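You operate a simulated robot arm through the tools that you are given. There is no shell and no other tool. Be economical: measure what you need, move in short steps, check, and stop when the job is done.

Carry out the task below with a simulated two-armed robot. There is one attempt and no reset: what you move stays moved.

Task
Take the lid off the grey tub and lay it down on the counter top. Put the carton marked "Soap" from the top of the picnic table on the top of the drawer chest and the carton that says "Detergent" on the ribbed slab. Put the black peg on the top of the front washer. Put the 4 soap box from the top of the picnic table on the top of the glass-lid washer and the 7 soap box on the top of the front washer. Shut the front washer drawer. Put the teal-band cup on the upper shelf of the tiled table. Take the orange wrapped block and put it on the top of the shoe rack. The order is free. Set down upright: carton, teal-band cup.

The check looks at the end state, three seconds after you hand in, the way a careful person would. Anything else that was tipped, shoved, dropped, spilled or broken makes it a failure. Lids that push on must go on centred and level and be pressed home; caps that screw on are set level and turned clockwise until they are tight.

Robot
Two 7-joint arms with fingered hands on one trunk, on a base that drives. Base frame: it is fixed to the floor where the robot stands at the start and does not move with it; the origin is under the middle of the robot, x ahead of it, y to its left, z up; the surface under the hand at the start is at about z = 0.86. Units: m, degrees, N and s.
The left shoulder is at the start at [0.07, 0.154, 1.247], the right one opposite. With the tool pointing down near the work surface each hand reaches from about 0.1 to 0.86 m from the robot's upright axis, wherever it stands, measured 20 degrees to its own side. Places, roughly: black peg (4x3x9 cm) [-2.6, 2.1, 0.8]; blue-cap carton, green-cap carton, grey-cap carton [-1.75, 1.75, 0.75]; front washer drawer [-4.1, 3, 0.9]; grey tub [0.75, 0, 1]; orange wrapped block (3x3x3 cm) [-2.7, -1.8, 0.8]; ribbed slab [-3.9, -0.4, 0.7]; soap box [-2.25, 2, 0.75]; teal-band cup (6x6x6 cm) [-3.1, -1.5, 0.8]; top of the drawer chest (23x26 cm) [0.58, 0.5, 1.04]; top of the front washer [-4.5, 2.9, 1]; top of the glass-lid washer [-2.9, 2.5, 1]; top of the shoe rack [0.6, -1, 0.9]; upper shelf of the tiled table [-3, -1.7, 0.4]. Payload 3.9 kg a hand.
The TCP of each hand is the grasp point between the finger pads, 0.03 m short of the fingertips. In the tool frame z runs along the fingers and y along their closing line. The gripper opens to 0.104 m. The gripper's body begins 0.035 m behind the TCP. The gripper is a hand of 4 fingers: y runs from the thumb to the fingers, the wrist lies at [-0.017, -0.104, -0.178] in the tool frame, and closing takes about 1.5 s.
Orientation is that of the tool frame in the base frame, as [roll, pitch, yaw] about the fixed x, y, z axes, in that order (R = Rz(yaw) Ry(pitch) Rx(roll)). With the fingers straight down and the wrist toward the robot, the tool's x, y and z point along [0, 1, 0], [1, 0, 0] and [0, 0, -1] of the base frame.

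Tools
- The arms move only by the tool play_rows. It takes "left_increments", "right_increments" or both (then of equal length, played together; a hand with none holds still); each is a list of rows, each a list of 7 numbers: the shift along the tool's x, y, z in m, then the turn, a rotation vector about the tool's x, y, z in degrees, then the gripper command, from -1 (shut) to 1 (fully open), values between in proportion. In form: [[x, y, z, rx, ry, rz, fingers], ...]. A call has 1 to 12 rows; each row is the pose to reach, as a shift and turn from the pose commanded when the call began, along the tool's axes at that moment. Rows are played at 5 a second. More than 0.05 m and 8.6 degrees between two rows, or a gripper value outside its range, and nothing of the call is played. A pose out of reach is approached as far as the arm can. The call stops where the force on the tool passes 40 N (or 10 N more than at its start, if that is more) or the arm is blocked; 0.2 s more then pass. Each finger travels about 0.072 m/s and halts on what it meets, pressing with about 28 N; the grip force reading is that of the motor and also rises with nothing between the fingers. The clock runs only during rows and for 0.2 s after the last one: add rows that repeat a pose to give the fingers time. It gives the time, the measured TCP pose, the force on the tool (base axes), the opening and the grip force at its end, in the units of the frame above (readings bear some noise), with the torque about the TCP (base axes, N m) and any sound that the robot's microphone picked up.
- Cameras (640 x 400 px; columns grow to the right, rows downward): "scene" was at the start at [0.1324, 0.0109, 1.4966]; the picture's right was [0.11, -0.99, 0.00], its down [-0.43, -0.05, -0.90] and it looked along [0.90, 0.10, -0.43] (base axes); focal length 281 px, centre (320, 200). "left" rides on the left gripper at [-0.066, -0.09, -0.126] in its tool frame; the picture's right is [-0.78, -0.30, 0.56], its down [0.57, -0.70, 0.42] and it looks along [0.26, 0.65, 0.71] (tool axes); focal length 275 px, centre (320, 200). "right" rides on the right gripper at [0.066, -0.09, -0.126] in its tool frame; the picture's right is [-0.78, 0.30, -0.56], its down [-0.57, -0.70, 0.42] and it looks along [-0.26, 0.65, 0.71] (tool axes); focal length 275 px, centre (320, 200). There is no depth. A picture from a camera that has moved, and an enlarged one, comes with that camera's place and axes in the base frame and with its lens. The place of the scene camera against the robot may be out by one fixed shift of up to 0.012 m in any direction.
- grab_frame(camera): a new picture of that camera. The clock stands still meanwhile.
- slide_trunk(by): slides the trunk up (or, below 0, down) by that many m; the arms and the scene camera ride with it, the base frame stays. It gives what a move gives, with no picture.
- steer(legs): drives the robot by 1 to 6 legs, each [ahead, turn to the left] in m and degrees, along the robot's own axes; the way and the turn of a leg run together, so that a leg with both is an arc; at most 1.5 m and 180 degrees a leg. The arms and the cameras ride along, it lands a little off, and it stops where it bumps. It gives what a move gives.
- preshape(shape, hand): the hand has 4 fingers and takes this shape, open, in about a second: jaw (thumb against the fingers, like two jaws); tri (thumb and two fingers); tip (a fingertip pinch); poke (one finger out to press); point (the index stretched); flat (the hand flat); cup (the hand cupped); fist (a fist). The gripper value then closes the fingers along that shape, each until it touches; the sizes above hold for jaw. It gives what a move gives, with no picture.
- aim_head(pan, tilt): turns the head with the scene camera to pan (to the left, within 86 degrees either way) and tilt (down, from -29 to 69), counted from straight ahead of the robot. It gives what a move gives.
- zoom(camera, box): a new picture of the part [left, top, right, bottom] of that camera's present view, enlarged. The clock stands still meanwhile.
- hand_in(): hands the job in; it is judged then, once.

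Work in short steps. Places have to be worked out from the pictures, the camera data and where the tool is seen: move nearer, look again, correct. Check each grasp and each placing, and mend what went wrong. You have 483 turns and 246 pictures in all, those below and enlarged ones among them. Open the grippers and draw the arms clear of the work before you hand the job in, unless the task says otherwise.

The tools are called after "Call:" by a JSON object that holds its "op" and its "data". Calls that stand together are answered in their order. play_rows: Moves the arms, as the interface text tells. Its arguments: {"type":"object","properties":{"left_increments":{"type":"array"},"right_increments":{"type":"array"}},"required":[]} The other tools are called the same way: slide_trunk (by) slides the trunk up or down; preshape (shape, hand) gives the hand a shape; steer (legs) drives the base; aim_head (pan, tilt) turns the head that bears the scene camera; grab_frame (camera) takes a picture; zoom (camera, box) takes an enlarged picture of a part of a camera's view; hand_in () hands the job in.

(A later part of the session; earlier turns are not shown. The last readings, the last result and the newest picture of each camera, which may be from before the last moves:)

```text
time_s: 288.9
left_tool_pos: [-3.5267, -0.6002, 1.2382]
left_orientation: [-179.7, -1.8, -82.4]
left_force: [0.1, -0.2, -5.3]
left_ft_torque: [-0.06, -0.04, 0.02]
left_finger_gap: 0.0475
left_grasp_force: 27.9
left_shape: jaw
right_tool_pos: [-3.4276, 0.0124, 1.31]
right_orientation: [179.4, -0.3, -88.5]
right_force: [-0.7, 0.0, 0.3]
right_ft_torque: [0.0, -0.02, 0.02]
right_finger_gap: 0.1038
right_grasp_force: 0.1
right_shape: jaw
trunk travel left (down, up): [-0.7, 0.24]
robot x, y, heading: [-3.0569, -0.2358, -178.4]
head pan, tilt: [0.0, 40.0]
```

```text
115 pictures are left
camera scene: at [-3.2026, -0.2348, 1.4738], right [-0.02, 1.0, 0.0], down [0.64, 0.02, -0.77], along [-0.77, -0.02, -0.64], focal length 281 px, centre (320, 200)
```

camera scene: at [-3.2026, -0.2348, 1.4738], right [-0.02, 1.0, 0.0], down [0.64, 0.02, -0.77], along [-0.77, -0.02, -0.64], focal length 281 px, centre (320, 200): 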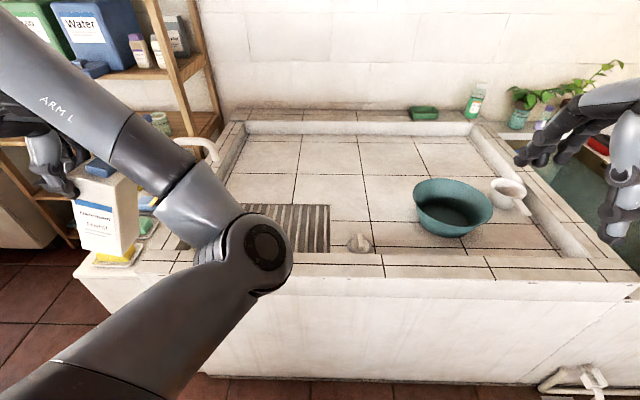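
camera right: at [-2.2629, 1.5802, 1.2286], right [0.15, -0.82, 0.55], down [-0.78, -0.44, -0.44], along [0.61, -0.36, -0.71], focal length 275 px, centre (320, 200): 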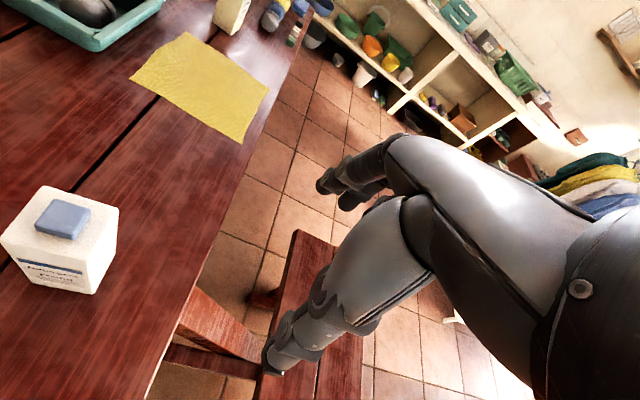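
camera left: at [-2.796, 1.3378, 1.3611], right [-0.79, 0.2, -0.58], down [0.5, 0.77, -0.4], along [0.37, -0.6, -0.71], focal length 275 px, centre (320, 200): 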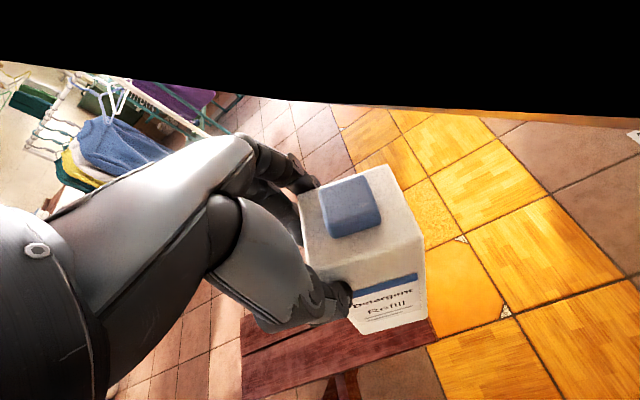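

The slab spans x -4.11…-3.85 with its right edge at y≈-0.22, centred near (-3.97, -0.40). I'm closing in 15 cm and extending the carton toward it, staying high.

Call:
{"op": "steer", "data": {"legs": [[0.15, 0]]}}

Call:
{"op": "play_rows", "data": {"left_increments": [[-0.01, 0.03, 0.01, 0, 0, 0.7, -1], [-0.03, 0.06, 0.02, 0, -0.5, 1.4, -1], [-0.055, 0.09, 0.03, 0, -0.5, 2.1, -1], [-0.08, 0.12, 0.04, 0, -1, 2.8, -1], [-0.11, 0.15, 0.05, 0, -1, 3.5, -1], [-0.14, 0.18, 0.06, 0, -1.3, 4.2, -1], [-0.17, 0.205, 0.075, 0, -1.5, 5, -1], [-0.2, 0.23, 0.09, 0, -1.8, 6, -1], [-0.22, 0.245, 0.105, 0, -1.8, 7, -1], [-0.236, 0.254, 0.125, 0, -1.8, 7, -1], [-0.236, 0.254, 0.138, 0, -1.8, 7, -1]]}}

Call:
{"op": "grab_frame", "data": {"camera": "scene"}}

Call:
{"op": "grab_frame", "data": {"camera": "left"}}

```text
time_s: 290.3
left_tool_pos: [-3.6762, -0.6021, 1.2382]
left_orientation: [-179.8, -1.8, -82.3]
left_force: [-0.8, 0.3, -6.1]
left_ft_torque: [-0.03, 0.0, -0.01]
left_finger_gap: 0.0474
left_grasp_force: 28.1
left_shape: jaw
right_tool_pos: [-3.576, 0.0087, 1.3102]
right_orientation: [179.4, -0.3, -88.7]
right_force: [0.6, 0.3, -0.6]
right_ft_torque: [-0.02, 0.0, -0.01]
right_finger_gap: 0.1039
right_grasp_force: 0.1
right_shape: jaw
trunk travel left (down, up): [-0.7, 0.24]
robot x, y, heading: [-3.2108, -0.236, -178.6]
head pan, tilt: [0.0, 40.0]
```

```text
time_s: 292.7
left_tool_pos: [-3.9611, -0.4062, 1.0901]
left_orientation: [-179.4, 0.0, -89.5]
left_force: [0.4, 0.2, -6.1]
left_ft_torque: [-0.06, -0.04, 0.01]
left_finger_gap: 0.0484
left_grasp_force: 28.1
left_shape: jaw
right_tool_pos: [-3.578, 0.0089, 1.3101]
right_orientation: [179.3, -0.3, -88.6]
right_force: [0.5, 0.5, -0.1]
right_ft_torque: [0.0, -0.02, 0.0]
right_finger_gap: 0.1037
right_grasp_force: 0.1
right_shape: jaw
trunk travel left (down, up): [-0.7, 0.24]
robot x, y, heading: [-3.2113, -0.2333, -178.4]
head pan, tilt: [0.0, 40.0]
```

```text
114 pictures are left
camera scene: at [-3.355, -0.2382, 1.4737], right [-0.02, 1.0, 0.0], down [0.64, 0.01, -0.77], along [-0.77, -0.02, -0.64], focal length 281 px, centre (320, 200)
```

scene: 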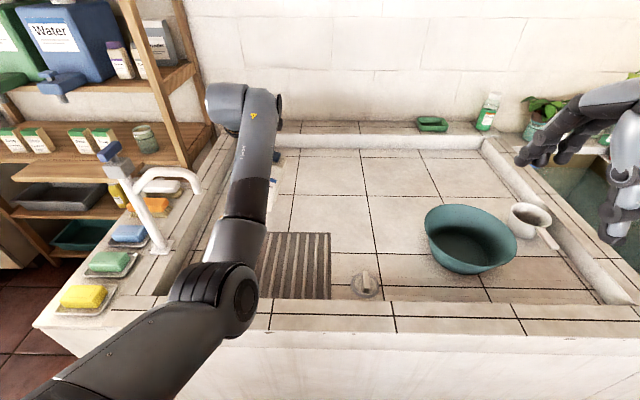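

```text
113 pictures are left
camera left: at [-3.8732, -0.3395, 1.2155], right [0.29, 0.78, -0.56], down [0.71, -0.57, -0.42], along [-0.64, -0.27, -0.72], focal length 275 px, centre (320, 200)
```

left: 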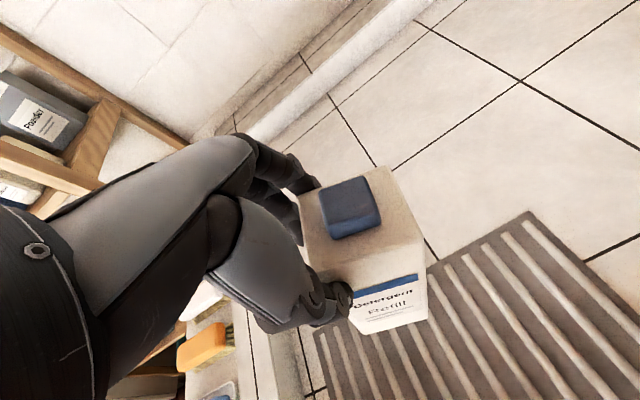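

The carton is over the slab. I'm checking its verticality from other views before lowering.

Call:
{"op": "zoom", "data": {"camera": "left", "box": [260, 130, 480, 360]}}

Call:
{"op": "grab_frame", "data": {"camera": "right"}}

```text
1.74 times, centred on (370, 245) of left
camera zoom: at [-3.8732, -0.3395, 1.2155], right [0.29, 0.78, -0.56], down [0.71, -0.57, -0.42], along [-0.64, -0.27, -0.72], focal length 479 px, centre (233, 122)
```

zoom: 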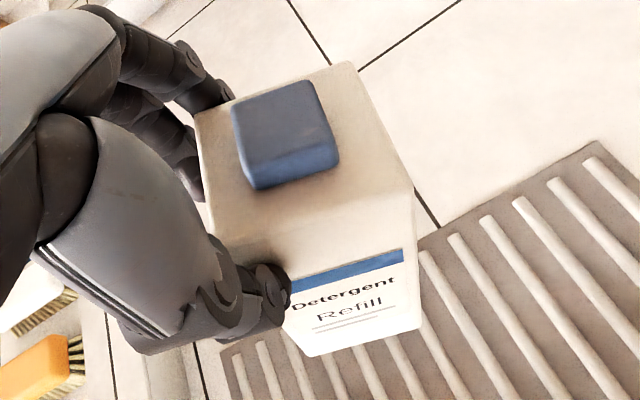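

```text
111 pictures are left
camera right: at [-3.4861, -0.0544, 1.4336], right [-0.31, 0.77, 0.56], down [0.68, 0.59, -0.43], along [-0.66, 0.25, -0.71], focal length 275 px, centre (320, 200)
```

right: 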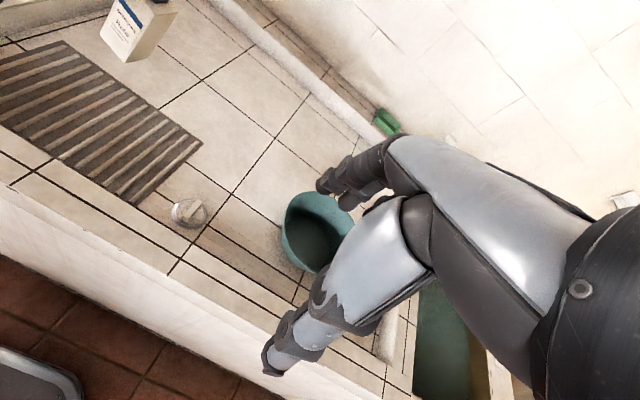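

The edge geometry shows the carton has swung about 16° in the grip. I'm rotating the hand -16.5° about its closing axis to bring the carton upright.

Call:
{"op": "play_rows", "data": {"left_increments": [[0, 0, 0, 0, -5, 0, -1], [0, 0, 0, 0, -10, 0, -1], [0, 0, 0, 0, -16.5, 0, -1], [0, 0, 0, 0, -16.5, 0, -1]]}}

Call:
{"op": "zoom", "data": {"camera": "left", "box": [260, 130, 480, 360]}}

Call:
{"op": "zoom", "data": {"camera": "right", "box": [0, 0, 240, 200]}}

```text
time_s: 293.7
left_tool_pos: [-3.9604, -0.406, 1.0909]
left_orientation: [-179.4, 16.5, -89.3]
left_force: [-0.7, -0.8, -5.7]
left_ft_torque: [-0.18, -0.04, -0.04]
left_finger_gap: 0.0483
left_grasp_force: 28.2
left_shape: jaw
right_tool_pos: [-3.5792, 0.0099, 1.3099]
right_orientation: [179.3, -0.5, -88.7]
right_force: [0.1, 0.7, -0.1]
right_ft_torque: [0.03, 0.0, 0.02]
right_finger_gap: 0.1036
right_grasp_force: 0.1
right_shape: jaw
trunk travel left (down, up): [-0.7, 0.24]
robot x, y, heading: [-3.2088, -0.2358, -178.7]
head pan, tilt: [0.0, 40.0]
```

```text
1.74 times, centred on (370, 245) of left
camera zoom: at [-3.8728, -0.3786, 1.2304], right [0.29, 0.91, -0.31], down [0.71, -0.42, -0.56], along [-0.64, -0.06, -0.76], focal length 479 px, centre (233, 122)
```

zoom: 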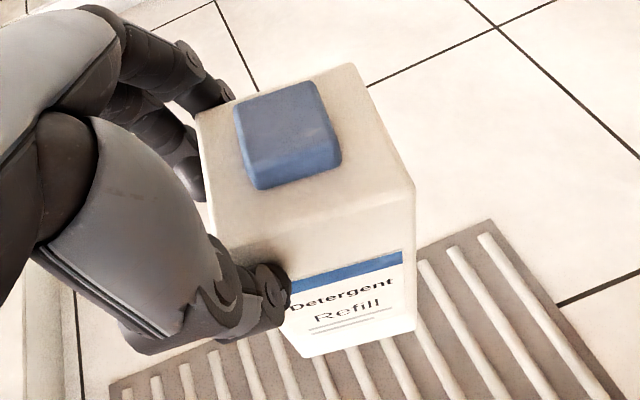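

```text
2.00 times, centred on (120, 100) of right
camera zoom: at [-3.486, -0.0536, 1.4335], right [-0.31, 0.77, 0.56], down [0.68, 0.59, -0.44], along [-0.66, 0.24, -0.71], focal length 551 px, centre (720, 400)
```

zoom: 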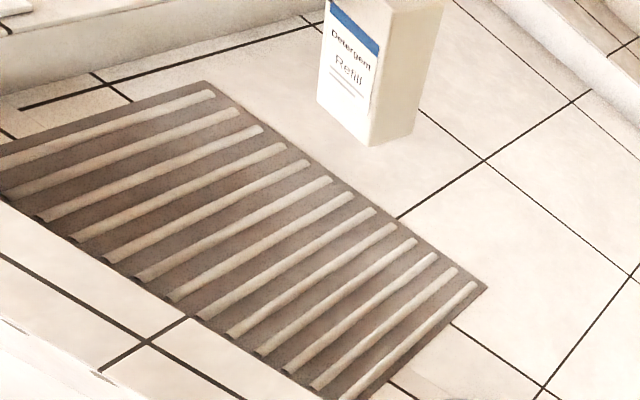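

Now upright. The slab is centred at about (-3.92, -0.44). I'm shifting over it and lowering vertically.

Call:
{"op": "play_rows", "data": {"left_increments": [[0.022, -0.018, -0.006, 0, 0, 0, -1], [0.043, -0.035, -0.013, 0, 0, 0, -1], [0.0543, -0.035, 0.025, 0, 0, 0, -1], [0.0657, -0.035, 0.064, 0, 0, 0, -1], [0.077, -0.035, 0.102, 0, 0, 0, -1], [0.0884, -0.035, 0.14, 0, 0, 0, -1], [0.0969, -0.035, 0.169, 0, 0, 0, -1], [0.1026, -0.035, 0.188, 0, 0, 0, -1], [0.1054, -0.035, 0.198, 0, 0, 0, -1]]}}

Call:
{"op": "grab_frame", "data": {"camera": "right"}}

```text
time_s: 295.9
left_tool_pos: [-3.9266, -0.4514, 0.8838]
left_orientation: [179.0, 16.3, -89.6]
left_force: [8.5, -2.4, 19.2]
left_ft_torque: [0.1, -0.39, -0.15]
left_finger_gap: 0.0494
left_grasp_force: 28.1
left_shape: jaw
right_tool_pos: [-3.5746, 0.0095, 1.3106]
right_orientation: [179.2, -0.5, -88.6]
right_force: [-0.2, 0.3, 0.2]
right_ft_torque: [-0.01, -0.04, 0.04]
right_finger_gap: 0.1036
right_grasp_force: 0.1
right_shape: jaw
trunk travel left (down, up): [-0.7, 0.24]
robot x, y, heading: [-3.2093, -0.2353, -178.4]
head pan, tilt: [0.0, 40.0]
stopped in row 9 (left hand): the force on the tool passed its limit at 45 N (the readings are from after the stop); the commanded pose is now the measured one
```

```text
108 pictures are left
camera right: at [-3.481, -0.0531, 1.4343], right [-0.31, 0.77, 0.56], down [0.68, 0.59, -0.44], along [-0.66, 0.24, -0.71], focal length 275 px, centre (320, 200)
```

right: 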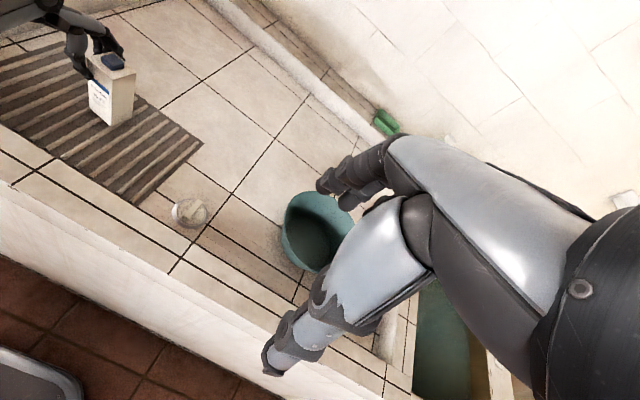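

Call:
{"op": "zoom", "data": {"camera": "right", "box": [40, 0, 240, 180]}}

Call:
{"op": "zoom", "data": {"camera": "left", "box": [260, 130, 480, 360]}}

```text
2.22 times, centred on (140, 90) of right
camera zoom: at [-3.481, -0.0531, 1.4343], right [-0.31, 0.77, 0.56], down [0.68, 0.59, -0.44], along [-0.66, 0.24, -0.71], focal length 612 px, centre (720, 444)
```

zoom: 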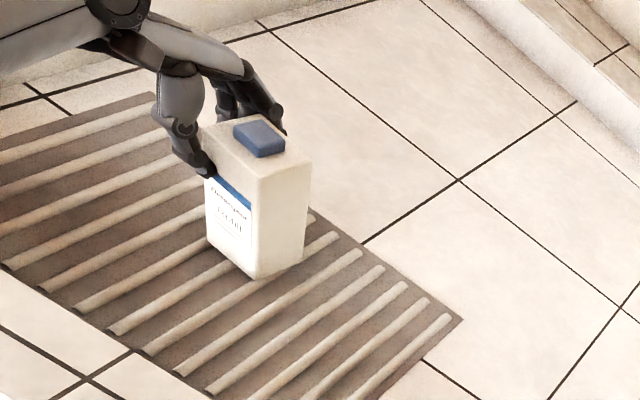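

```text
1.74 times, centred on (370, 245) of left
camera zoom: at [-3.8353, -0.4234, 1.0206], right [0.28, 0.9, -0.32], down [0.7, -0.42, -0.58], along [-0.66, -0.06, -0.75], focal length 479 px, centre (233, 122)
```

zoom: 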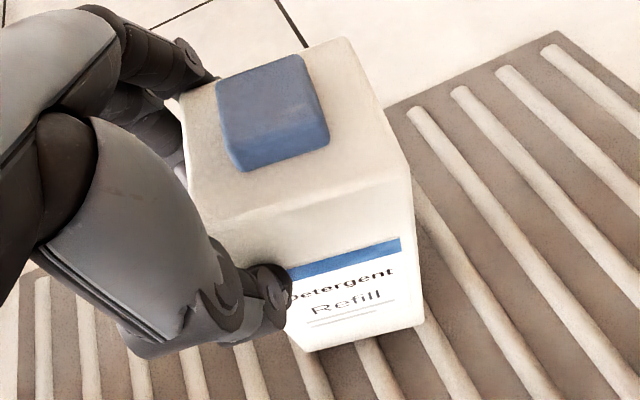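

It is standing upright on the slab within about 2°. I'm releasing slowly and withdrawing straight up.

Call:
{"op": "play_rows", "data": {"left_increments": [[-0.0005, 0, -0.002, 0, 0, 0, -0.8], [-0.0005, 0, -0.002, 0, 0, 0, -0.4], [-0.0005, 0, -0.002, 0, 0, 0, 0.1], [-0.0005, 0, -0.002, 0, 0, 0, 0.6], [-0.0005, 0, -0.002, 0, 0, 0, 1], [-0.0005, 0, -0.002, 0, 0, 0, 1], [-0.0085, 0, -0.029, 0, 0, 0, 1], [-0.0199, 0, -0.067, 0, 0, 0, 1], [-0.031, 0, -0.105, 0, 0, 0, 1], [-0.0426, 0, -0.144, 0, 0, 0, 1], [-0.054, 0, -0.182, 0, 0, 0, 1], [-0.068, 0, -0.23, 0, 0, 0, 1]]}}

Call:
{"op": "zoom", "data": {"camera": "right", "box": [40, 0, 240, 180]}}

```text
time_s: 298.5
left_tool_pos: [-3.9236, -0.4515, 1.1199]
left_orientation: [179.5, 16.3, -89.6]
left_force: [0.5, 0.3, -1.0]
left_ft_torque: [0.0, -0.02, 0.01]
left_finger_gap: 0.1038
left_grasp_force: 0.1
left_shape: jaw
right_tool_pos: [-3.5774, 0.0106, 1.3104]
right_orientation: [179.3, -0.3, -88.7]
right_force: [0.5, -1.4, -0.3]
right_ft_torque: [-0.02, -0.03, 0.03]
right_finger_gap: 0.104
right_grasp_force: 0.1
right_shape: jaw
trunk travel left (down, up): [-0.7, 0.24]
robot x, y, heading: [-3.2082, -0.234, -178.5]
head pan, tilt: [0.0, 40.0]
```

```text
2.22 times, centred on (140, 90) of right
camera zoom: at [-3.4841, -0.0532, 1.4338], right [-0.31, 0.77, 0.56], down [0.68, 0.59, -0.44], along [-0.66, 0.24, -0.71], focal length 612 px, centre (720, 444)
```

zoom: 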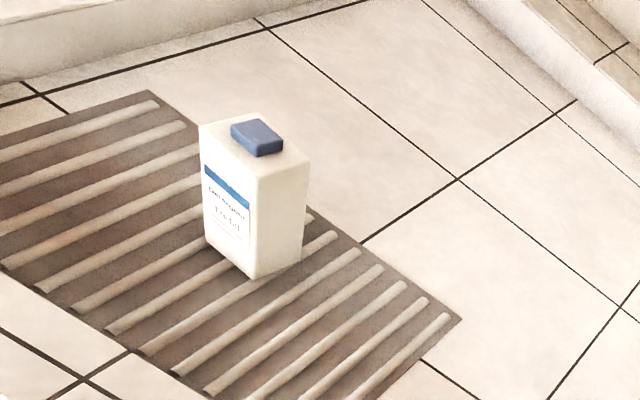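

The Detergent stands on the slab. I'm levelling and retracting the left arm.

Call:
{"op": "play_rows", "data": {"left_increments": [[0.003, -0.01, -0.04, 0, 3, 0, 1], [0.006, -0.03, -0.08, 0, 6, 0, 1], [0.01, -0.055, -0.11, 0, 9, 0, 1], [0.013, -0.09, -0.14, 0, 12, 0, 1], [0.016, -0.12, -0.16, 0, 15, 0, 1], [0.02, -0.155, -0.175, 0, 16.5, 0, 1], [0.023, -0.19, -0.185, 0, 16.5, 0, 1], [0.026, -0.225, -0.195, 0, 16.5, 0, 1], [0.026, -0.26, -0.195, 0, 16.5, 0, 1]]}}

Call:
{"op": "aim_head", "data": {"pan": 75, "tilt": 25}}

Call:
{"op": "grab_frame", "data": {"camera": "scene"}}

```text
time_s: 300.5
left_tool_pos: [-3.6611, -0.5254, 1.296]
left_orientation: [179.5, -0.1, -89.3]
left_force: [0.6, 0.3, 1.2]
left_ft_torque: [0.02, 0.03, 0.01]
left_finger_gap: 0.1038
left_grasp_force: 0.1
left_shape: jaw
right_tool_pos: [-3.5752, 0.0087, 1.3105]
right_orientation: [179.3, -0.3, -88.6]
right_force: [-0.4, 0.0, 1.1]
right_ft_torque: [-0.01, 0.03, 0.03]
right_finger_gap: 0.1039
right_grasp_force: 0.0
right_shape: jaw
trunk travel left (down, up): [-0.7, 0.24]
robot x, y, heading: [-3.2058, -0.2371, -178.6]
head pan, tilt: [0.0, 40.0]
```

```text
time_s: 301.9
left_tool_pos: [-3.6615, -0.5257, 1.2953]
left_orientation: [179.7, -0.3, -89.3]
left_force: [0.3, 0.0, -0.1]
left_ft_torque: [0.0, -0.01, -0.06]
left_finger_gap: 0.1039
left_grasp_force: 0.1
left_shape: jaw
right_tool_pos: [-3.5775, 0.0096, 1.3102]
right_orientation: [179.4, -0.4, -88.6]
right_force: [0.1, -0.8, 0.0]
right_ft_torque: [-0.03, 0.03, -0.01]
right_finger_gap: 0.1037
right_grasp_force: 0.1
right_shape: jaw
trunk travel left (down, up): [-0.7, 0.24]
robot x, y, heading: [-3.2097, -0.2361, -178.7]
head pan, tilt: [75.0, 25.0]
```

```text
104 pictures are left
camera scene: at [-3.2903, -0.3254, 1.4971], right [-0.97, 0.24, 0.0], down [0.1, 0.41, -0.91], along [-0.21, -0.88, -0.42], focal length 281 px, centre (320, 200)
```

scene: 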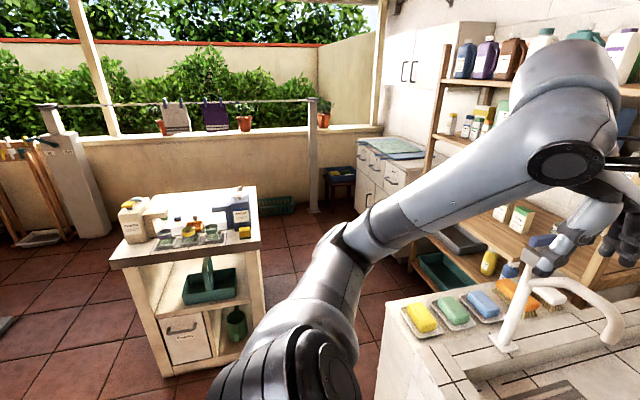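

Call:
{"op": "zoom", "data": {"camera": "scene", "box": [100, 170, 270, 380]}}

Call:
{"op": "zoom", "data": {"camera": "scene", "box": [110, 180, 270, 280]}}

```text
1.90 times, centred on (185, 275) of scene
camera zoom: at [-3.2903, -0.3254, 1.4971], right [-0.97, 0.24, 0.0], down [0.1, 0.41, -0.91], along [-0.21, -0.88, -0.42], focal length 536 px, centre (577, 57)
```

zoom: 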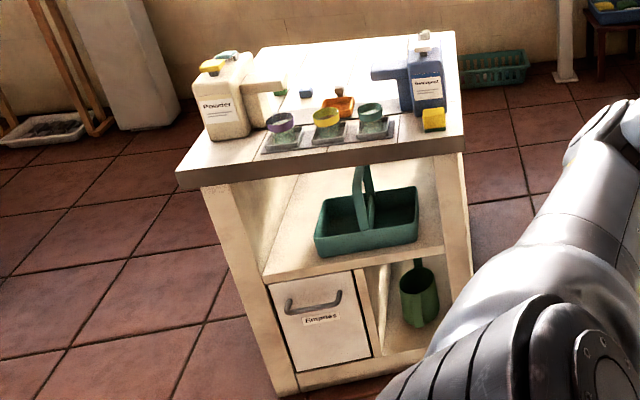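

```text
4.00 times, centred on (190, 230) of scene
camera zoom: at [-3.2903, -0.3254, 1.4971], right [-0.97, 0.24, 0.0], down [0.1, 0.41, -0.91], along [-0.21, -0.88, -0.42], focal length 1125 px, centre (840, 80)
```

zoom: 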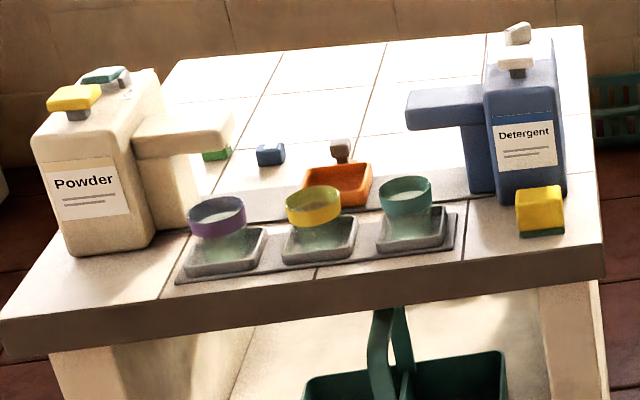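

The teal-band cup is on the tiled table's top, front right. The block may be behind the Powder bottle. I'm driving to face the table.

Call:
{"op": "steer", "data": {"legs": [[-0.32, 0], [0, 88.6], [0.35, 0]]}}

Call:
{"op": "aim_head", "data": {"pan": 0, "tilt": 35}}

Call:
{"op": "grab_frame", "data": {"camera": "scene"}}

```text
time_s: 309.7
left_tool_pos: [-2.6209, -1.0359, 1.295]
left_orientation: [179.6, -0.2, -2.2]
left_force: [-0.3, -0.8, 0.6]
left_ft_torque: [0.04, -0.03, 0.01]
left_finger_gap: 0.1038
left_grasp_force: 0.1
left_shape: jaw
right_tool_pos: [-3.1511, -0.9253, 1.3107]
right_orientation: [179.3, -0.4, -1.4]
right_force: [-0.2, 0.3, -0.3]
right_ft_torque: [0.01, -0.02, 0.0]
right_finger_gap: 0.1039
right_grasp_force: 0.1
right_shape: jaw
trunk travel left (down, up): [-0.7, 0.24]
robot x, y, heading: [-2.8901, -0.5733, -91.3]
head pan, tilt: [75.0, 25.0]
```

```text
time_s: 311.1
left_tool_pos: [-2.6201, -1.0355, 1.2954]
left_orientation: [179.5, -0.2, -2.0]
left_force: [0.0, -0.7, -0.4]
left_ft_torque: [-0.01, 0.0, 0.02]
left_finger_gap: 0.104
left_grasp_force: 0.0
left_shape: jaw
right_tool_pos: [-3.1513, -0.9262, 1.3103]
right_orientation: [179.2, -0.5, -1.4]
right_force: [0.2, -0.1, 0.8]
right_ft_torque: [0.0, -0.03, 0.03]
right_finger_gap: 0.1039
right_grasp_force: 0.1
right_shape: jaw
trunk travel left (down, up): [-0.7, 0.24]
robot x, y, heading: [-2.8881, -0.5708, -91.4]
head pan, tilt: [0.0, 35.0]
```

```text
101 pictures are left
camera scene: at [-2.9009, -0.7074, 1.4814], right [-1.0, 0.02, 0.0], down [0.01, 0.57, -0.82], along [-0.02, -0.82, -0.57], focal length 281 px, centre (320, 200)
```

scene: 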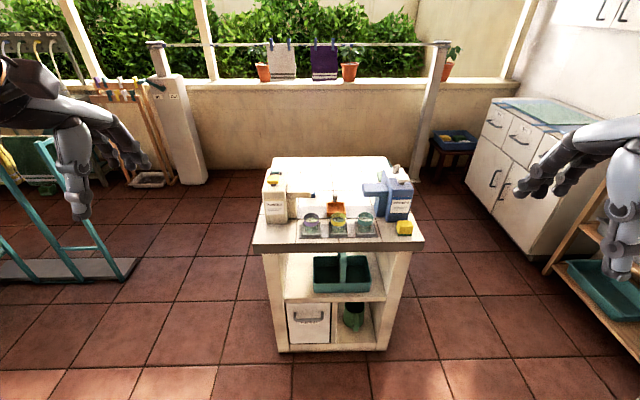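

I'm moving closer for a better look at the table top.

Call:
{"op": "steer", "data": {"legs": [[0.36, 0]]}}

Call:
{"op": "aim_head", "data": {"pan": 0, "tilt": 45}}

Call:
{"op": "grab_frame", "data": {"camera": "scene"}}

Call:
{"op": "zoom", "data": {"camera": "scene", "box": [220, 90, 440, 250]}}

```text
time_s: 313.5
left_tool_pos: [-2.629, -1.3953, 1.2952]
left_orientation: [179.4, -0.2, -2.0]
left_force: [-0.1, 1.1, 0.3]
left_ft_torque: [-0.01, -0.01, 0.0]
left_finger_gap: 0.1038
left_grasp_force: 0.1
left_shape: jaw
right_tool_pos: [-3.1591, -1.286, 1.311]
right_orientation: [179.3, -0.5, -1.2]
right_force: [0.1, 0.7, -0.2]
right_ft_torque: [0.0, 0.01, -0.02]
right_finger_gap: 0.1035
right_grasp_force: 0.2
right_shape: jaw
trunk travel left (down, up): [-0.7, 0.24]
robot x, y, heading: [-2.8982, -0.9264, -91.3]
head pan, tilt: [0.0, 35.0]
```

```text
time_s: 314.2
left_tool_pos: [-2.6283, -1.3961, 1.2953]
left_orientation: [179.6, -0.1, -2.0]
left_force: [0.6, 0.1, 0.1]
left_ft_torque: [0.04, 0.02, -0.01]
left_finger_gap: 0.104
left_grasp_force: 0.0
left_shape: jaw
right_tool_pos: [-3.1584, -1.2877, 1.31]
right_orientation: [179.4, -0.4, -1.3]
right_force: [0.0, 0.2, -0.1]
right_ft_torque: [0.02, -0.02, 0.0]
right_finger_gap: 0.1039
right_grasp_force: 0.2
right_shape: jaw
trunk travel left (down, up): [-0.7, 0.24]
robot x, y, heading: [-2.8958, -0.928, -91.3]
head pan, tilt: [0.0, 45.0]
```

```text
100 pictures are left
camera scene: at [-2.909, -1.0615, 1.4665], right [-1.0, 0.02, 0.0], down [0.02, 0.71, -0.71], along [-0.02, -0.71, -0.71], focal length 281 px, centre (320, 200)
```

scene: 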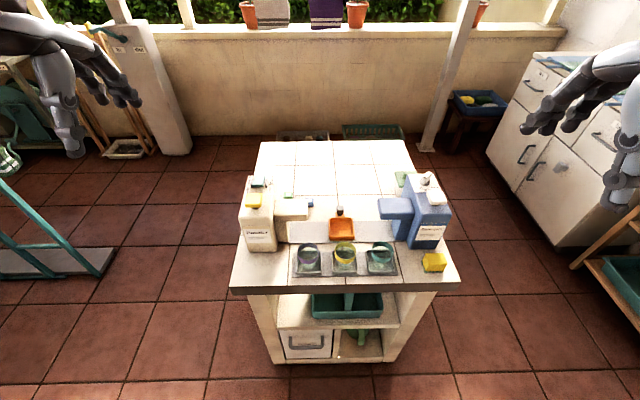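

```text
2.50 times, centred on (330, 170) of scene
camera zoom: at [-2.909, -1.0615, 1.4665], right [-1.0, 0.02, 0.0], down [0.02, 0.71, -0.71], along [-0.02, -0.71, -0.71], focal length 703 px, centre (295, 275)
```

zoom: 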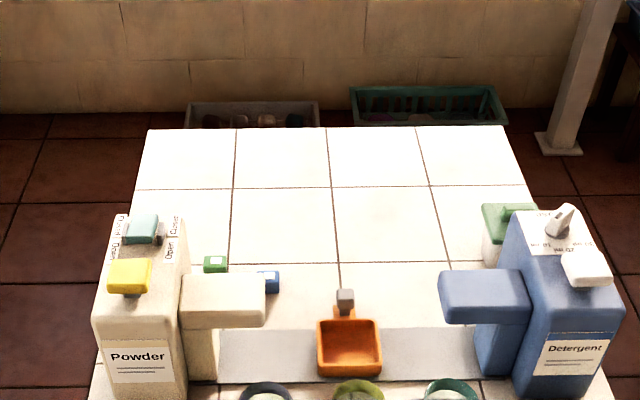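

The wrapped blocks sit behind the Powder dispenser. I'm using the left wrist camera from above to find the orange one.

Call:
{"op": "play_rows", "data": {"left_increments": [[-0.01, 0.04, 0, 0, 0, 0, 1], [-0.02, 0.08, 0, 0, 0, 0, 1], [-0.03, 0.12, 0, 0, 0, 0, 1], [-0.04, 0.16, 0, 0, 0, 0, 1], [-0.05, 0.2, 0, 0, 0, 0, 1]]}}

Call:
{"op": "grab_frame", "data": {"camera": "left"}}

```text
time_s: 315.4
left_tool_pos: [-2.6866, -1.5965, 1.2979]
left_orientation: [179.6, -0.3, -2.0]
left_force: [0.9, -0.1, 0.1]
left_ft_torque: [0.06, 0.02, 0.0]
left_finger_gap: 0.1039
left_grasp_force: 0.1
left_shape: jaw
right_tool_pos: [-3.1607, -1.2882, 1.3098]
right_orientation: [179.3, -0.5, -1.3]
right_force: [-0.7, -0.4, -0.1]
right_ft_torque: [0.03, -0.01, 0.03]
right_finger_gap: 0.1037
right_grasp_force: 0.1
right_shape: jaw
trunk travel left (down, up): [-0.7, 0.24]
robot x, y, heading: [-2.8922, -0.9299, -91.3]
head pan, tilt: [0.0, 45.0]
```

```text
98 pictures are left
camera left: at [-2.7507, -1.5049, 1.421], right [-0.76, 0.32, -0.56], down [0.6, 0.68, -0.43], along [0.25, -0.66, -0.71], focal length 275 px, centre (320, 200)
```

left: 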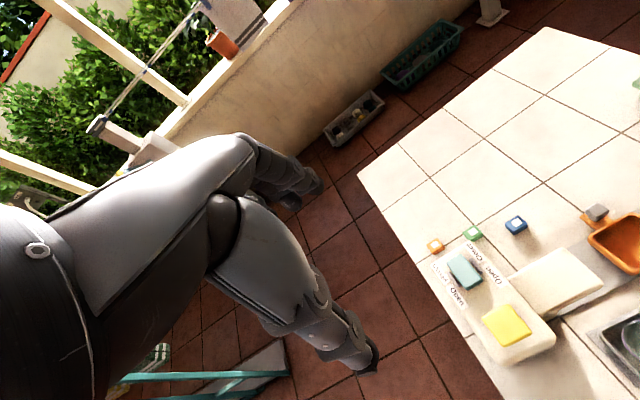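

The orange block is at about (-2.731, -1.761), behind the Powder bottle; I'll take it later from the table's left side. Now I'm retracting the left hand and moving the right hand over the teal cup.

Call:
{"op": "play_rows", "data": {"left_increments": [[0.01, -0.04, 0, 0, 0, 0, 1], [0.02, -0.08, 0, 0, 0, 0, 1], [0.03, -0.12, 0, 0, 0, 0, 1], [0.04, -0.16, 0, 0, 0, 0, 1], [0.05, -0.2, 0, 0, 0, 0, 1], [0.05, -0.2, 0, 0, 0, 0, 1], [0.05, -0.2, 0, 0, 0, 0, 1], [0.05, -0.2, 0, 0, 0, 0, 1]], "right_increments": [[0.012, 0.03, 0.02, 0, 0, 0, 1], [0.024, 0.06, 0.045, 0, 0, 0, 1], [0.036, 0.09, 0.07, 0, 0, 0, 1], [0.048, 0.12, 0.1, 0, 0, 0, 1], [0.06, 0.15, 0.125, 0, 0, 0, 1], [0.072, 0.18, 0.15, 0, 0, 0, 1], [0.084, 0.21, 0.18, 0, 0, 0, 1], [0.09, 0.23, 0.21, 0, 0, -1, 1]]}}

Call:
{"op": "grab_frame", "data": {"camera": "right"}}

Call:
{"op": "grab_frame", "data": {"camera": "scene"}}

```text
time_s: 317.2
left_tool_pos: [-2.6301, -1.3944, 1.2926]
left_orientation: [179.5, -0.2, -2.0]
left_force: [-0.3, 0.7, 0.1]
left_ft_torque: [0.01, -0.03, -0.04]
left_finger_gap: 0.1036
left_grasp_force: 0.1
left_shape: jaw
right_tool_pos: [-3.0705, -1.5226, 1.1042]
right_orientation: [179.3, -0.3, -0.2]
right_force: [0.0, -0.1, 0.0]
right_ft_torque: [0.0, 0.01, 0.01]
right_finger_gap: 0.1038
right_grasp_force: 0.1
right_shape: jaw
trunk travel left (down, up): [-0.7, 0.24]
robot x, y, heading: [-2.8955, -0.9342, -91.3]
head pan, tilt: [0.0, 45.0]
```

```text
97 pictures are left
camera right: at [-3.0051, -1.4314, 1.2268], right [-0.78, -0.29, 0.56], down [-0.57, 0.7, -0.44], along [-0.26, -0.66, -0.71], focal length 275 px, centre (320, 200)
```

right: 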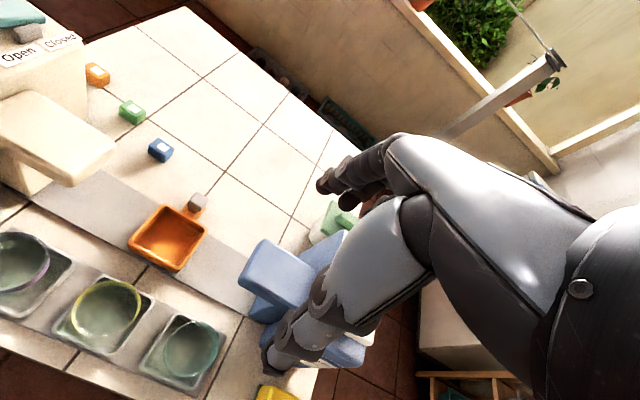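

```text
96 pictures are left
camera scene: at [-2.9081, -1.0608, 1.4666], right [-1.0, 0.02, 0.0], down [0.02, 0.71, -0.71], along [-0.02, -0.71, -0.71], focal length 281 px, centre (320, 200)
```

scene: 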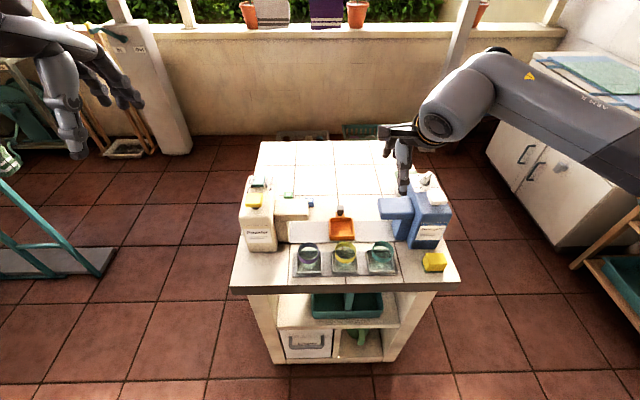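

The cup rim centre is at about (-3.068, -1.478), and a dispenser spout end is about 8 cm behind it at z≈0.93. I'll lean the hand back 15° to clear the spout and lower to 1.02 for another look.

Call:
{"op": "play_rows", "data": {"right_increments": [[0, -0.02, 0, -4, 0, 0, 1], [0, -0.044, 0, -8, 0, 0, 1], [0.002, -0.046, 0.02, -12, 0, 0, 1], [0.002, -0.046, 0.05, -15, 0, 0, 1], [0.002, -0.046, 0.08, -15, 0, 0, 1], [0.002, -0.046, 0.08, -15, 0, 0, 1]]}}

Call:
{"op": "grab_frame", "data": {"camera": "right"}}

Call:
{"op": "zoom", "data": {"camera": "scene", "box": [300, 120, 480, 300]}}

```text
time_s: 318.6
left_tool_pos: [-2.6301, -1.3961, 1.2935]
left_orientation: [179.4, -0.2, -2.0]
left_force: [-0.9, 0.3, 0.0]
left_ft_torque: [0.0, 0.0, 0.0]
left_finger_gap: 0.1038
left_grasp_force: 0.0
left_shape: jaw
right_tool_pos: [-3.0712, -1.4783, 1.0254]
right_orientation: [164.3, -0.4, -0.2]
right_force: [-0.2, 0.2, -0.3]
right_ft_torque: [0.0, -0.02, 0.01]
right_finger_gap: 0.1038
right_grasp_force: 0.0
right_shape: jaw
trunk travel left (down, up): [-0.7, 0.24]
robot x, y, heading: [-2.8966, -0.9302, -91.3]
head pan, tilt: [0.0, 45.0]
```

```text
95 pictures are left
camera right: at [-3.0046, -1.3584, 1.1204], right [-0.78, -0.13, 0.61], down [-0.57, 0.56, -0.6], along [-0.27, -0.82, -0.51], focal length 275 px, centre (320, 200)
```

right: 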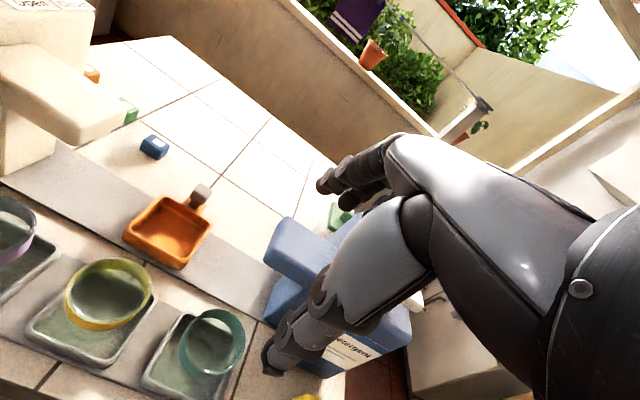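

```text
2.22 times, centred on (390, 210) of scene
camera zoom: at [-2.9087, -1.061, 1.4665], right [-1.0, 0.02, 0.0], down [0.02, 0.71, -0.71], along [-0.02, -0.71, -0.71], focal length 625 px, centre (164, 178)
```

zoom: 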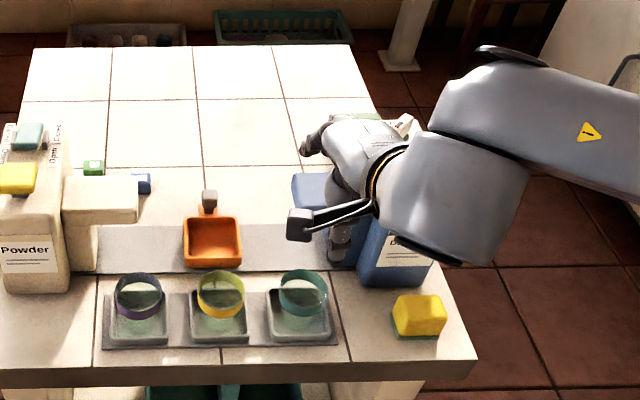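

The cup rim triangulates to (-3.066, -1.475, 0.862). I'm lowering along the vertical with the lean kept, to TCP z≈0.858.

Call:
{"op": "play_rows", "data": {"right_increments": [[0.005, -0.0104, 0.0386, 0, 0, 0, 0.7], [0.005, -0.0207, 0.0773, 0, 0, 0, 0.7], [0.005, -0.031, 0.116, 0, 0, 0, 0.7], [0.005, -0.0388, 0.145, 0, 0, 0, 0.7], [0.005, -0.0432, 0.1613, 0, 0, 0, 0.7], [0.005, -0.0432, 0.1613, 0, 0, 0, 0.7]]}}

Call:
{"op": "grab_frame", "data": {"camera": "right"}}

Call:
{"op": "zoom", "data": {"camera": "scene", "box": [300, 160, 480, 300]}}

```text
time_s: 320.0
left_tool_pos: [-2.6311, -1.3943, 1.2925]
left_orientation: [179.4, -0.2, -2.0]
left_force: [-0.1, 0.2, 0.6]
left_ft_torque: [0.02, -0.01, 0.0]
left_finger_gap: 0.1037
left_grasp_force: 0.0
left_shape: jaw
right_tool_pos: [-3.0635, -1.478, 0.9005]
right_orientation: [164.5, -0.3, -0.4]
right_force: [-0.6, 1.1, -0.6]
right_ft_torque: [-0.02, -0.03, -0.09]
right_finger_gap: 0.0876
right_grasp_force: 0.1
right_shape: jaw
right hand out of reach, approached as far as the arm can: row 4, 5, 6
trunk travel left (down, up): [-0.7, 0.24]
robot x, y, heading: [-2.8932, -0.9279, -91.2]
head pan, tilt: [0.0, 45.0]
```

```text
93 pictures are left
camera right: at [-2.9964, -1.3589, 0.9965], right [-0.78, -0.13, 0.61], down [-0.57, 0.56, -0.6], along [-0.27, -0.81, -0.51], focal length 275 px, centre (320, 200)
```

right: 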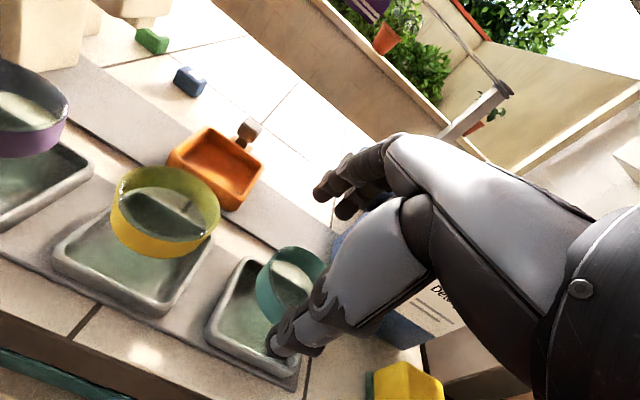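

```text
2.86 times, centred on (390, 230) of scene
camera zoom: at [-2.9084, -1.0605, 1.4666], right [-1.0, 0.02, 0.0], down [0.02, 0.71, -0.71], along [-0.02, -0.71, -0.71], focal length 804 px, centre (120, 114)
```

zoom: 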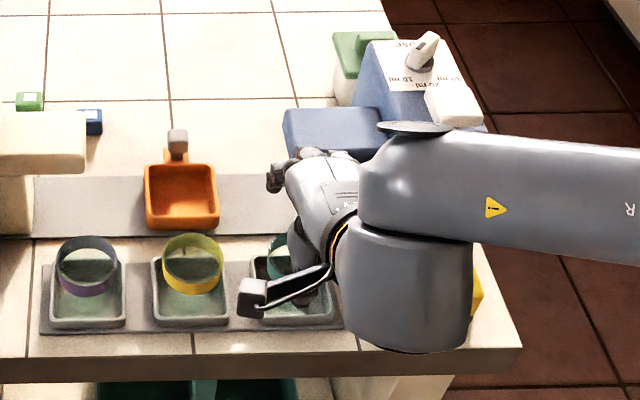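

The arm cannot reach lower in this posture, but the trunk can. The cup is centred between the fingers, so I'm sliding the trunk down 42 mm.

Call:
{"op": "slide_trunk", "data": {"by": -0.042}}

Call:
{"op": "zoom", "data": {"camera": "right", "box": [180, 180, 380, 380]}}

```text
time_s: 320.8
left_tool_pos: [-2.6317, -1.3949, 1.2505]
left_orientation: [179.5, -0.2, -1.9]
left_force: [0.3, -0.3, 0.0]
left_ft_torque: [-0.01, -0.05, 0.0]
left_finger_gap: 0.1039
left_grasp_force: 0.1
left_shape: jaw
right_tool_pos: [-3.0633, -1.4773, 0.8596]
right_orientation: [164.3, -0.2, -0.3]
right_force: [-0.5, -0.3, -0.4]
right_ft_torque: [-0.01, -0.01, 0.0]
right_finger_gap: 0.0882
right_grasp_force: 0.0
right_shape: jaw
trunk travel left (down, up): [-0.658, 0.282]
robot x, y, heading: [-2.8983, -0.9326, -91.3]
head pan, tilt: [0.0, 45.0]
```

```text
2.00 times, centred on (280, 280) of right
camera zoom: at [-2.9964, -1.3587, 0.9548], right [-0.78, -0.13, 0.61], down [-0.57, 0.56, -0.6], along [-0.27, -0.82, -0.51], focal length 551 px, centre (400, 40)
```

zoom: 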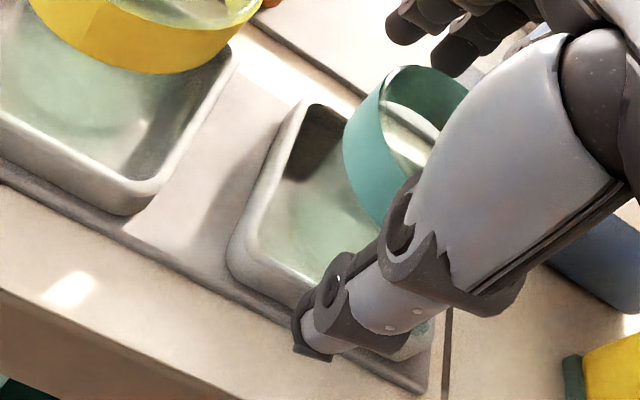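

The cup rim lies between thumb and fingers. I'm closing gently.

Call:
{"op": "play_rows", "data": {"right_increments": [[0, 0, 0, 0, 0, 0, 0.5], [0, 0, 0, 0, 0, 0, 0.3], [0, 0, 0, 0, 0, 0, 0.1], [0, 0, 0, 0, 0, 0, -0.1], [0, 0, 0, 0, 0, 0, -0.3], [0, 0, 0, 0, 0, 0, -0.5], [0, 0, 0, 0, 0, 0, -0.5], [0, 0, 0, 0, 0, 0, -0.5]]}}

Call:
{"op": "zoom", "data": {"camera": "right", "box": [180, 180, 380, 380]}}

```text
time_s: 322.6
left_tool_pos: [-2.6312, -1.3937, 1.2523]
left_orientation: [179.5, -0.2, -2.0]
left_force: [0.5, -0.5, 1.0]
left_ft_torque: [0.0, -0.01, 0.02]
left_finger_gap: 0.1038
left_grasp_force: 0.1
left_shape: jaw
right_tool_pos: [-3.0629, -1.478, 0.8594]
right_orientation: [164.3, -0.3, -0.3]
right_force: [-0.9, 6.3, 4.1]
right_ft_torque: [0.39, 0.05, -0.05]
right_finger_gap: 0.0419
right_grasp_force: 27.7
right_shape: jaw
trunk travel left (down, up): [-0.658, 0.282]
robot x, y, heading: [-2.8979, -0.9271, -91.3]
head pan, tilt: [0.0, 45.0]
```

```text
2.00 times, centred on (280, 280) of right
camera zoom: at [-2.9962, -1.3578, 0.9551], right [-0.78, -0.13, 0.61], down [-0.57, 0.56, -0.6], along [-0.27, -0.82, -0.51], focal length 551 px, centre (400, 40)
```

zoom: 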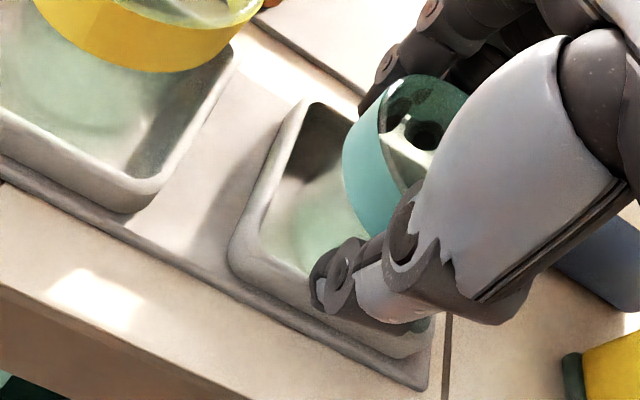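

The cup seems held. I'm lifting slowly straight up 6 cm and checking.

Call:
{"op": "play_rows", "data": {"right_increments": [[0, 0.0026, -0.0097, 0, 0, 0, -0.5], [0, 0.0052, -0.0193, 0, 0, 0, -0.5], [0, 0.0104, -0.0386, 0, 0, 0, -0.5], [0, 0.0155, -0.058, 0, 0, 0, -0.5], [0, 0.0155, -0.058, 0, 0, 0, -0.5]]}}

Call:
{"op": "grab_frame", "data": {"camera": "right"}}

Call:
{"op": "zoom", "data": {"camera": "scene", "box": [290, 160, 470, 300]}}

```text
time_s: 323.8
left_tool_pos: [-2.6306, -1.3957, 1.2513]
left_orientation: [179.5, -0.2, -2.0]
left_force: [1.0, -0.3, 0.3]
left_ft_torque: [-0.01, -0.03, -0.02]
left_finger_gap: 0.1037
left_grasp_force: 0.2
left_shape: jaw
right_tool_pos: [-3.0635, -1.4785, 0.9186]
right_orientation: [164.3, -0.3, -0.2]
right_force: [0.6, -0.3, 0.3]
right_ft_torque: [-0.04, -0.01, 0.0]
right_finger_gap: 0.0416
right_grasp_force: 28.2
right_shape: jaw
trunk travel left (down, up): [-0.658, 0.282]
robot x, y, heading: [-2.8917, -0.93, -91.3]
head pan, tilt: [0.0, 45.0]
```

```text
89 pictures are left
camera right: at [-2.9978, -1.359, 1.0144], right [-0.78, -0.13, 0.61], down [-0.57, 0.56, -0.6], along [-0.27, -0.82, -0.51], focal length 275 px, centre (320, 200)
```

right: 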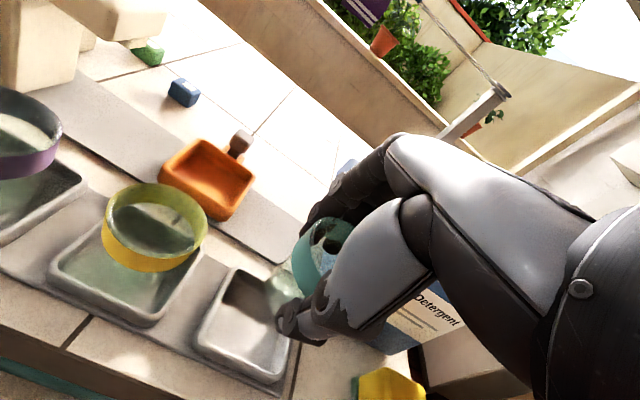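

```text
2.86 times, centred on (380, 230) of scene
camera zoom: at [-2.9089, -1.061, 1.4245], right [-1.0, 0.02, 0.0], down [0.02, 0.71, -0.71], along [-0.02, -0.71, -0.71], focal length 804 px, centre (149, 114)
```

zoom: 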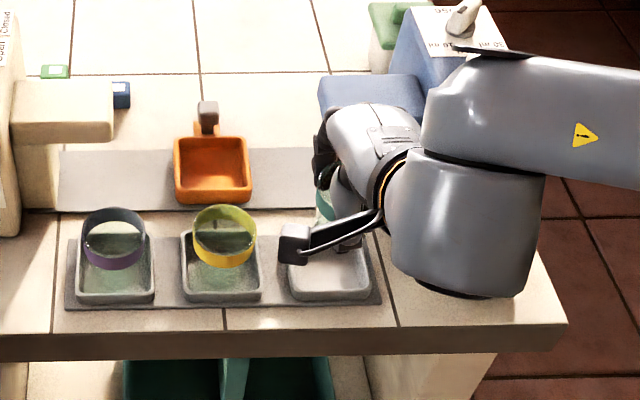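

The cup is lifted upright. I'm raising it more, and lifting the left hand too; then I'll back away from the table.

Call:
{"op": "play_rows", "data": {"right_increments": [[0, 0.0052, -0.0193, 0, 0, 0, -0.5], [0, 0.0104, -0.0386, 0, 0, 0, -0.5], [0, 0.0155, -0.058, 0, 0, 0, -0.5], [0, 0.0155, -0.058, 0, 0, 0, -0.5], [0, 0.0155, -0.058, 0, 0, 0, -0.5], [0, 0.0155, -0.058, 0, 0, 0, -0.5]], "left_increments": [[0.01, -0.03, -0.03, 0, 0, 0, 1], [0.02, -0.06, -0.06, 0, 0, 0, 1], [0.03, -0.08, -0.09, 0, 0, 0, 1], [0.04, -0.1, -0.12, 0, 0, 0, 1], [0.04, -0.1, -0.16, 0, 0, 0, 1], [0.04, -0.1, -0.2, 0, 0, 0, 1]]}}

Call:
{"op": "steer", "data": {"legs": [[-0.3, 0]]}}

Call:
{"op": "slide_trunk", "data": {"by": -0.3}}

Call:
{"op": "aim_head", "data": {"pan": 0, "tilt": 30}}

Call:
{"op": "grab_frame", "data": {"camera": "scene"}}

```text
time_s: 325.2
left_tool_pos: [-2.5911, -1.2946, 1.4536]
left_orientation: [179.5, -0.4, -2.1]
left_force: [-1.1, 0.7, 0.2]
left_ft_torque: [0.0, -0.01, 0.0]
left_finger_gap: 0.1039
left_grasp_force: 0.1
left_shape: jaw
right_tool_pos: [-3.0659, -1.4752, 0.9806]
right_orientation: [164.2, -0.5, -0.3]
right_force: [-0.5, 0.0, -0.4]
right_ft_torque: [-0.02, -0.02, 0.01]
right_finger_gap: 0.0414
right_grasp_force: 28.5
right_shape: jaw
trunk travel left (down, up): [-0.658, 0.282]
robot x, y, heading: [-2.8961, -0.9307, -91.4]
head pan, tilt: [0.0, 45.0]
```

```text
time_s: 327.3
left_tool_pos: [-2.5833, -1.0006, 1.4515]
left_orientation: [179.5, -0.2, -2.3]
left_force: [1.2, 0.6, 0.6]
left_ft_torque: [0.01, -0.01, -0.02]
left_finger_gap: 0.1038
left_grasp_force: 0.0
left_shape: jaw
right_tool_pos: [-3.0593, -1.178, 0.9778]
right_orientation: [164.4, -0.3, -0.7]
right_force: [-0.3, -0.3, -0.7]
right_ft_torque: [0.03, -0.03, -0.02]
right_finger_gap: 0.0415
right_grasp_force: 28.5
right_shape: jaw
trunk travel left (down, up): [-0.658, 0.282]
robot x, y, heading: [-2.8864, -0.6303, -91.6]
head pan, tilt: [0.0, 45.0]
```

```text
time_s: 330.3
left_tool_pos: [-2.5833, -1.0009, 1.1524]
left_orientation: [179.6, -0.2, -2.3]
left_force: [0.3, 0.3, 0.1]
left_ft_torque: [0.0, 0.03, -0.01]
left_finger_gap: 0.1039
left_grasp_force: 0.1
left_shape: jaw
right_tool_pos: [-3.0607, -1.1759, 0.6785]
right_orientation: [164.4, -0.3, -0.6]
right_force: [0.6, -0.5, -0.7]
right_ft_torque: [-0.01, -0.01, -0.03]
right_finger_gap: 0.0414
right_grasp_force: 27.9
right_shape: jaw
trunk travel left (down, up): [-0.358, 0.582]
robot x, y, heading: [-2.892, -0.6353, -91.4]
head pan, tilt: [0.0, 45.0]
```

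```text
time_s: 331.1
left_tool_pos: [-2.5831, -1.0016, 1.151]
left_orientation: [179.6, -0.2, -2.4]
left_force: [0.1, 0.2, -0.2]
left_ft_torque: [-0.02, 0.0, 0.01]
left_finger_gap: 0.1039
left_grasp_force: 0.0
left_shape: jaw
right_tool_pos: [-3.0586, -1.1781, 0.6786]
right_orientation: [164.4, -0.4, -0.5]
right_force: [0.1, -0.1, -0.6]
right_ft_torque: [0.0, 0.01, 0.03]
right_finger_gap: 0.0414
right_grasp_force: 28.0
right_shape: jaw
trunk travel left (down, up): [-0.358, 0.582]
robot x, y, heading: [-2.8874, -0.6312, -91.6]
head pan, tilt: [0.0, 30.0]
```

```text
87 pictures are left
camera scene: at [-2.9024, -0.771, 1.1471], right [-1.0, 0.03, 0.0], down [0.01, 0.5, -0.87], along [-0.02, -0.87, -0.5], focal length 281 px, centre (320, 200)
```

scene: 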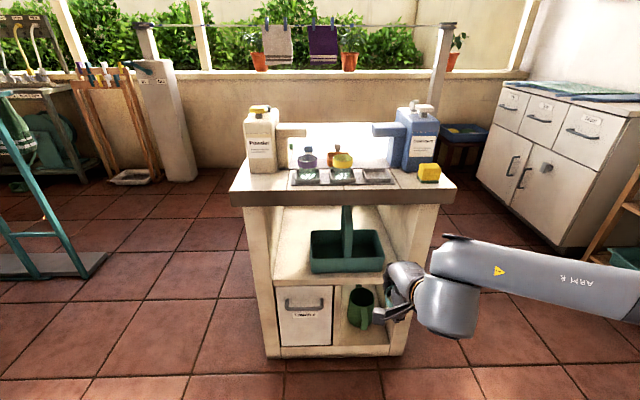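

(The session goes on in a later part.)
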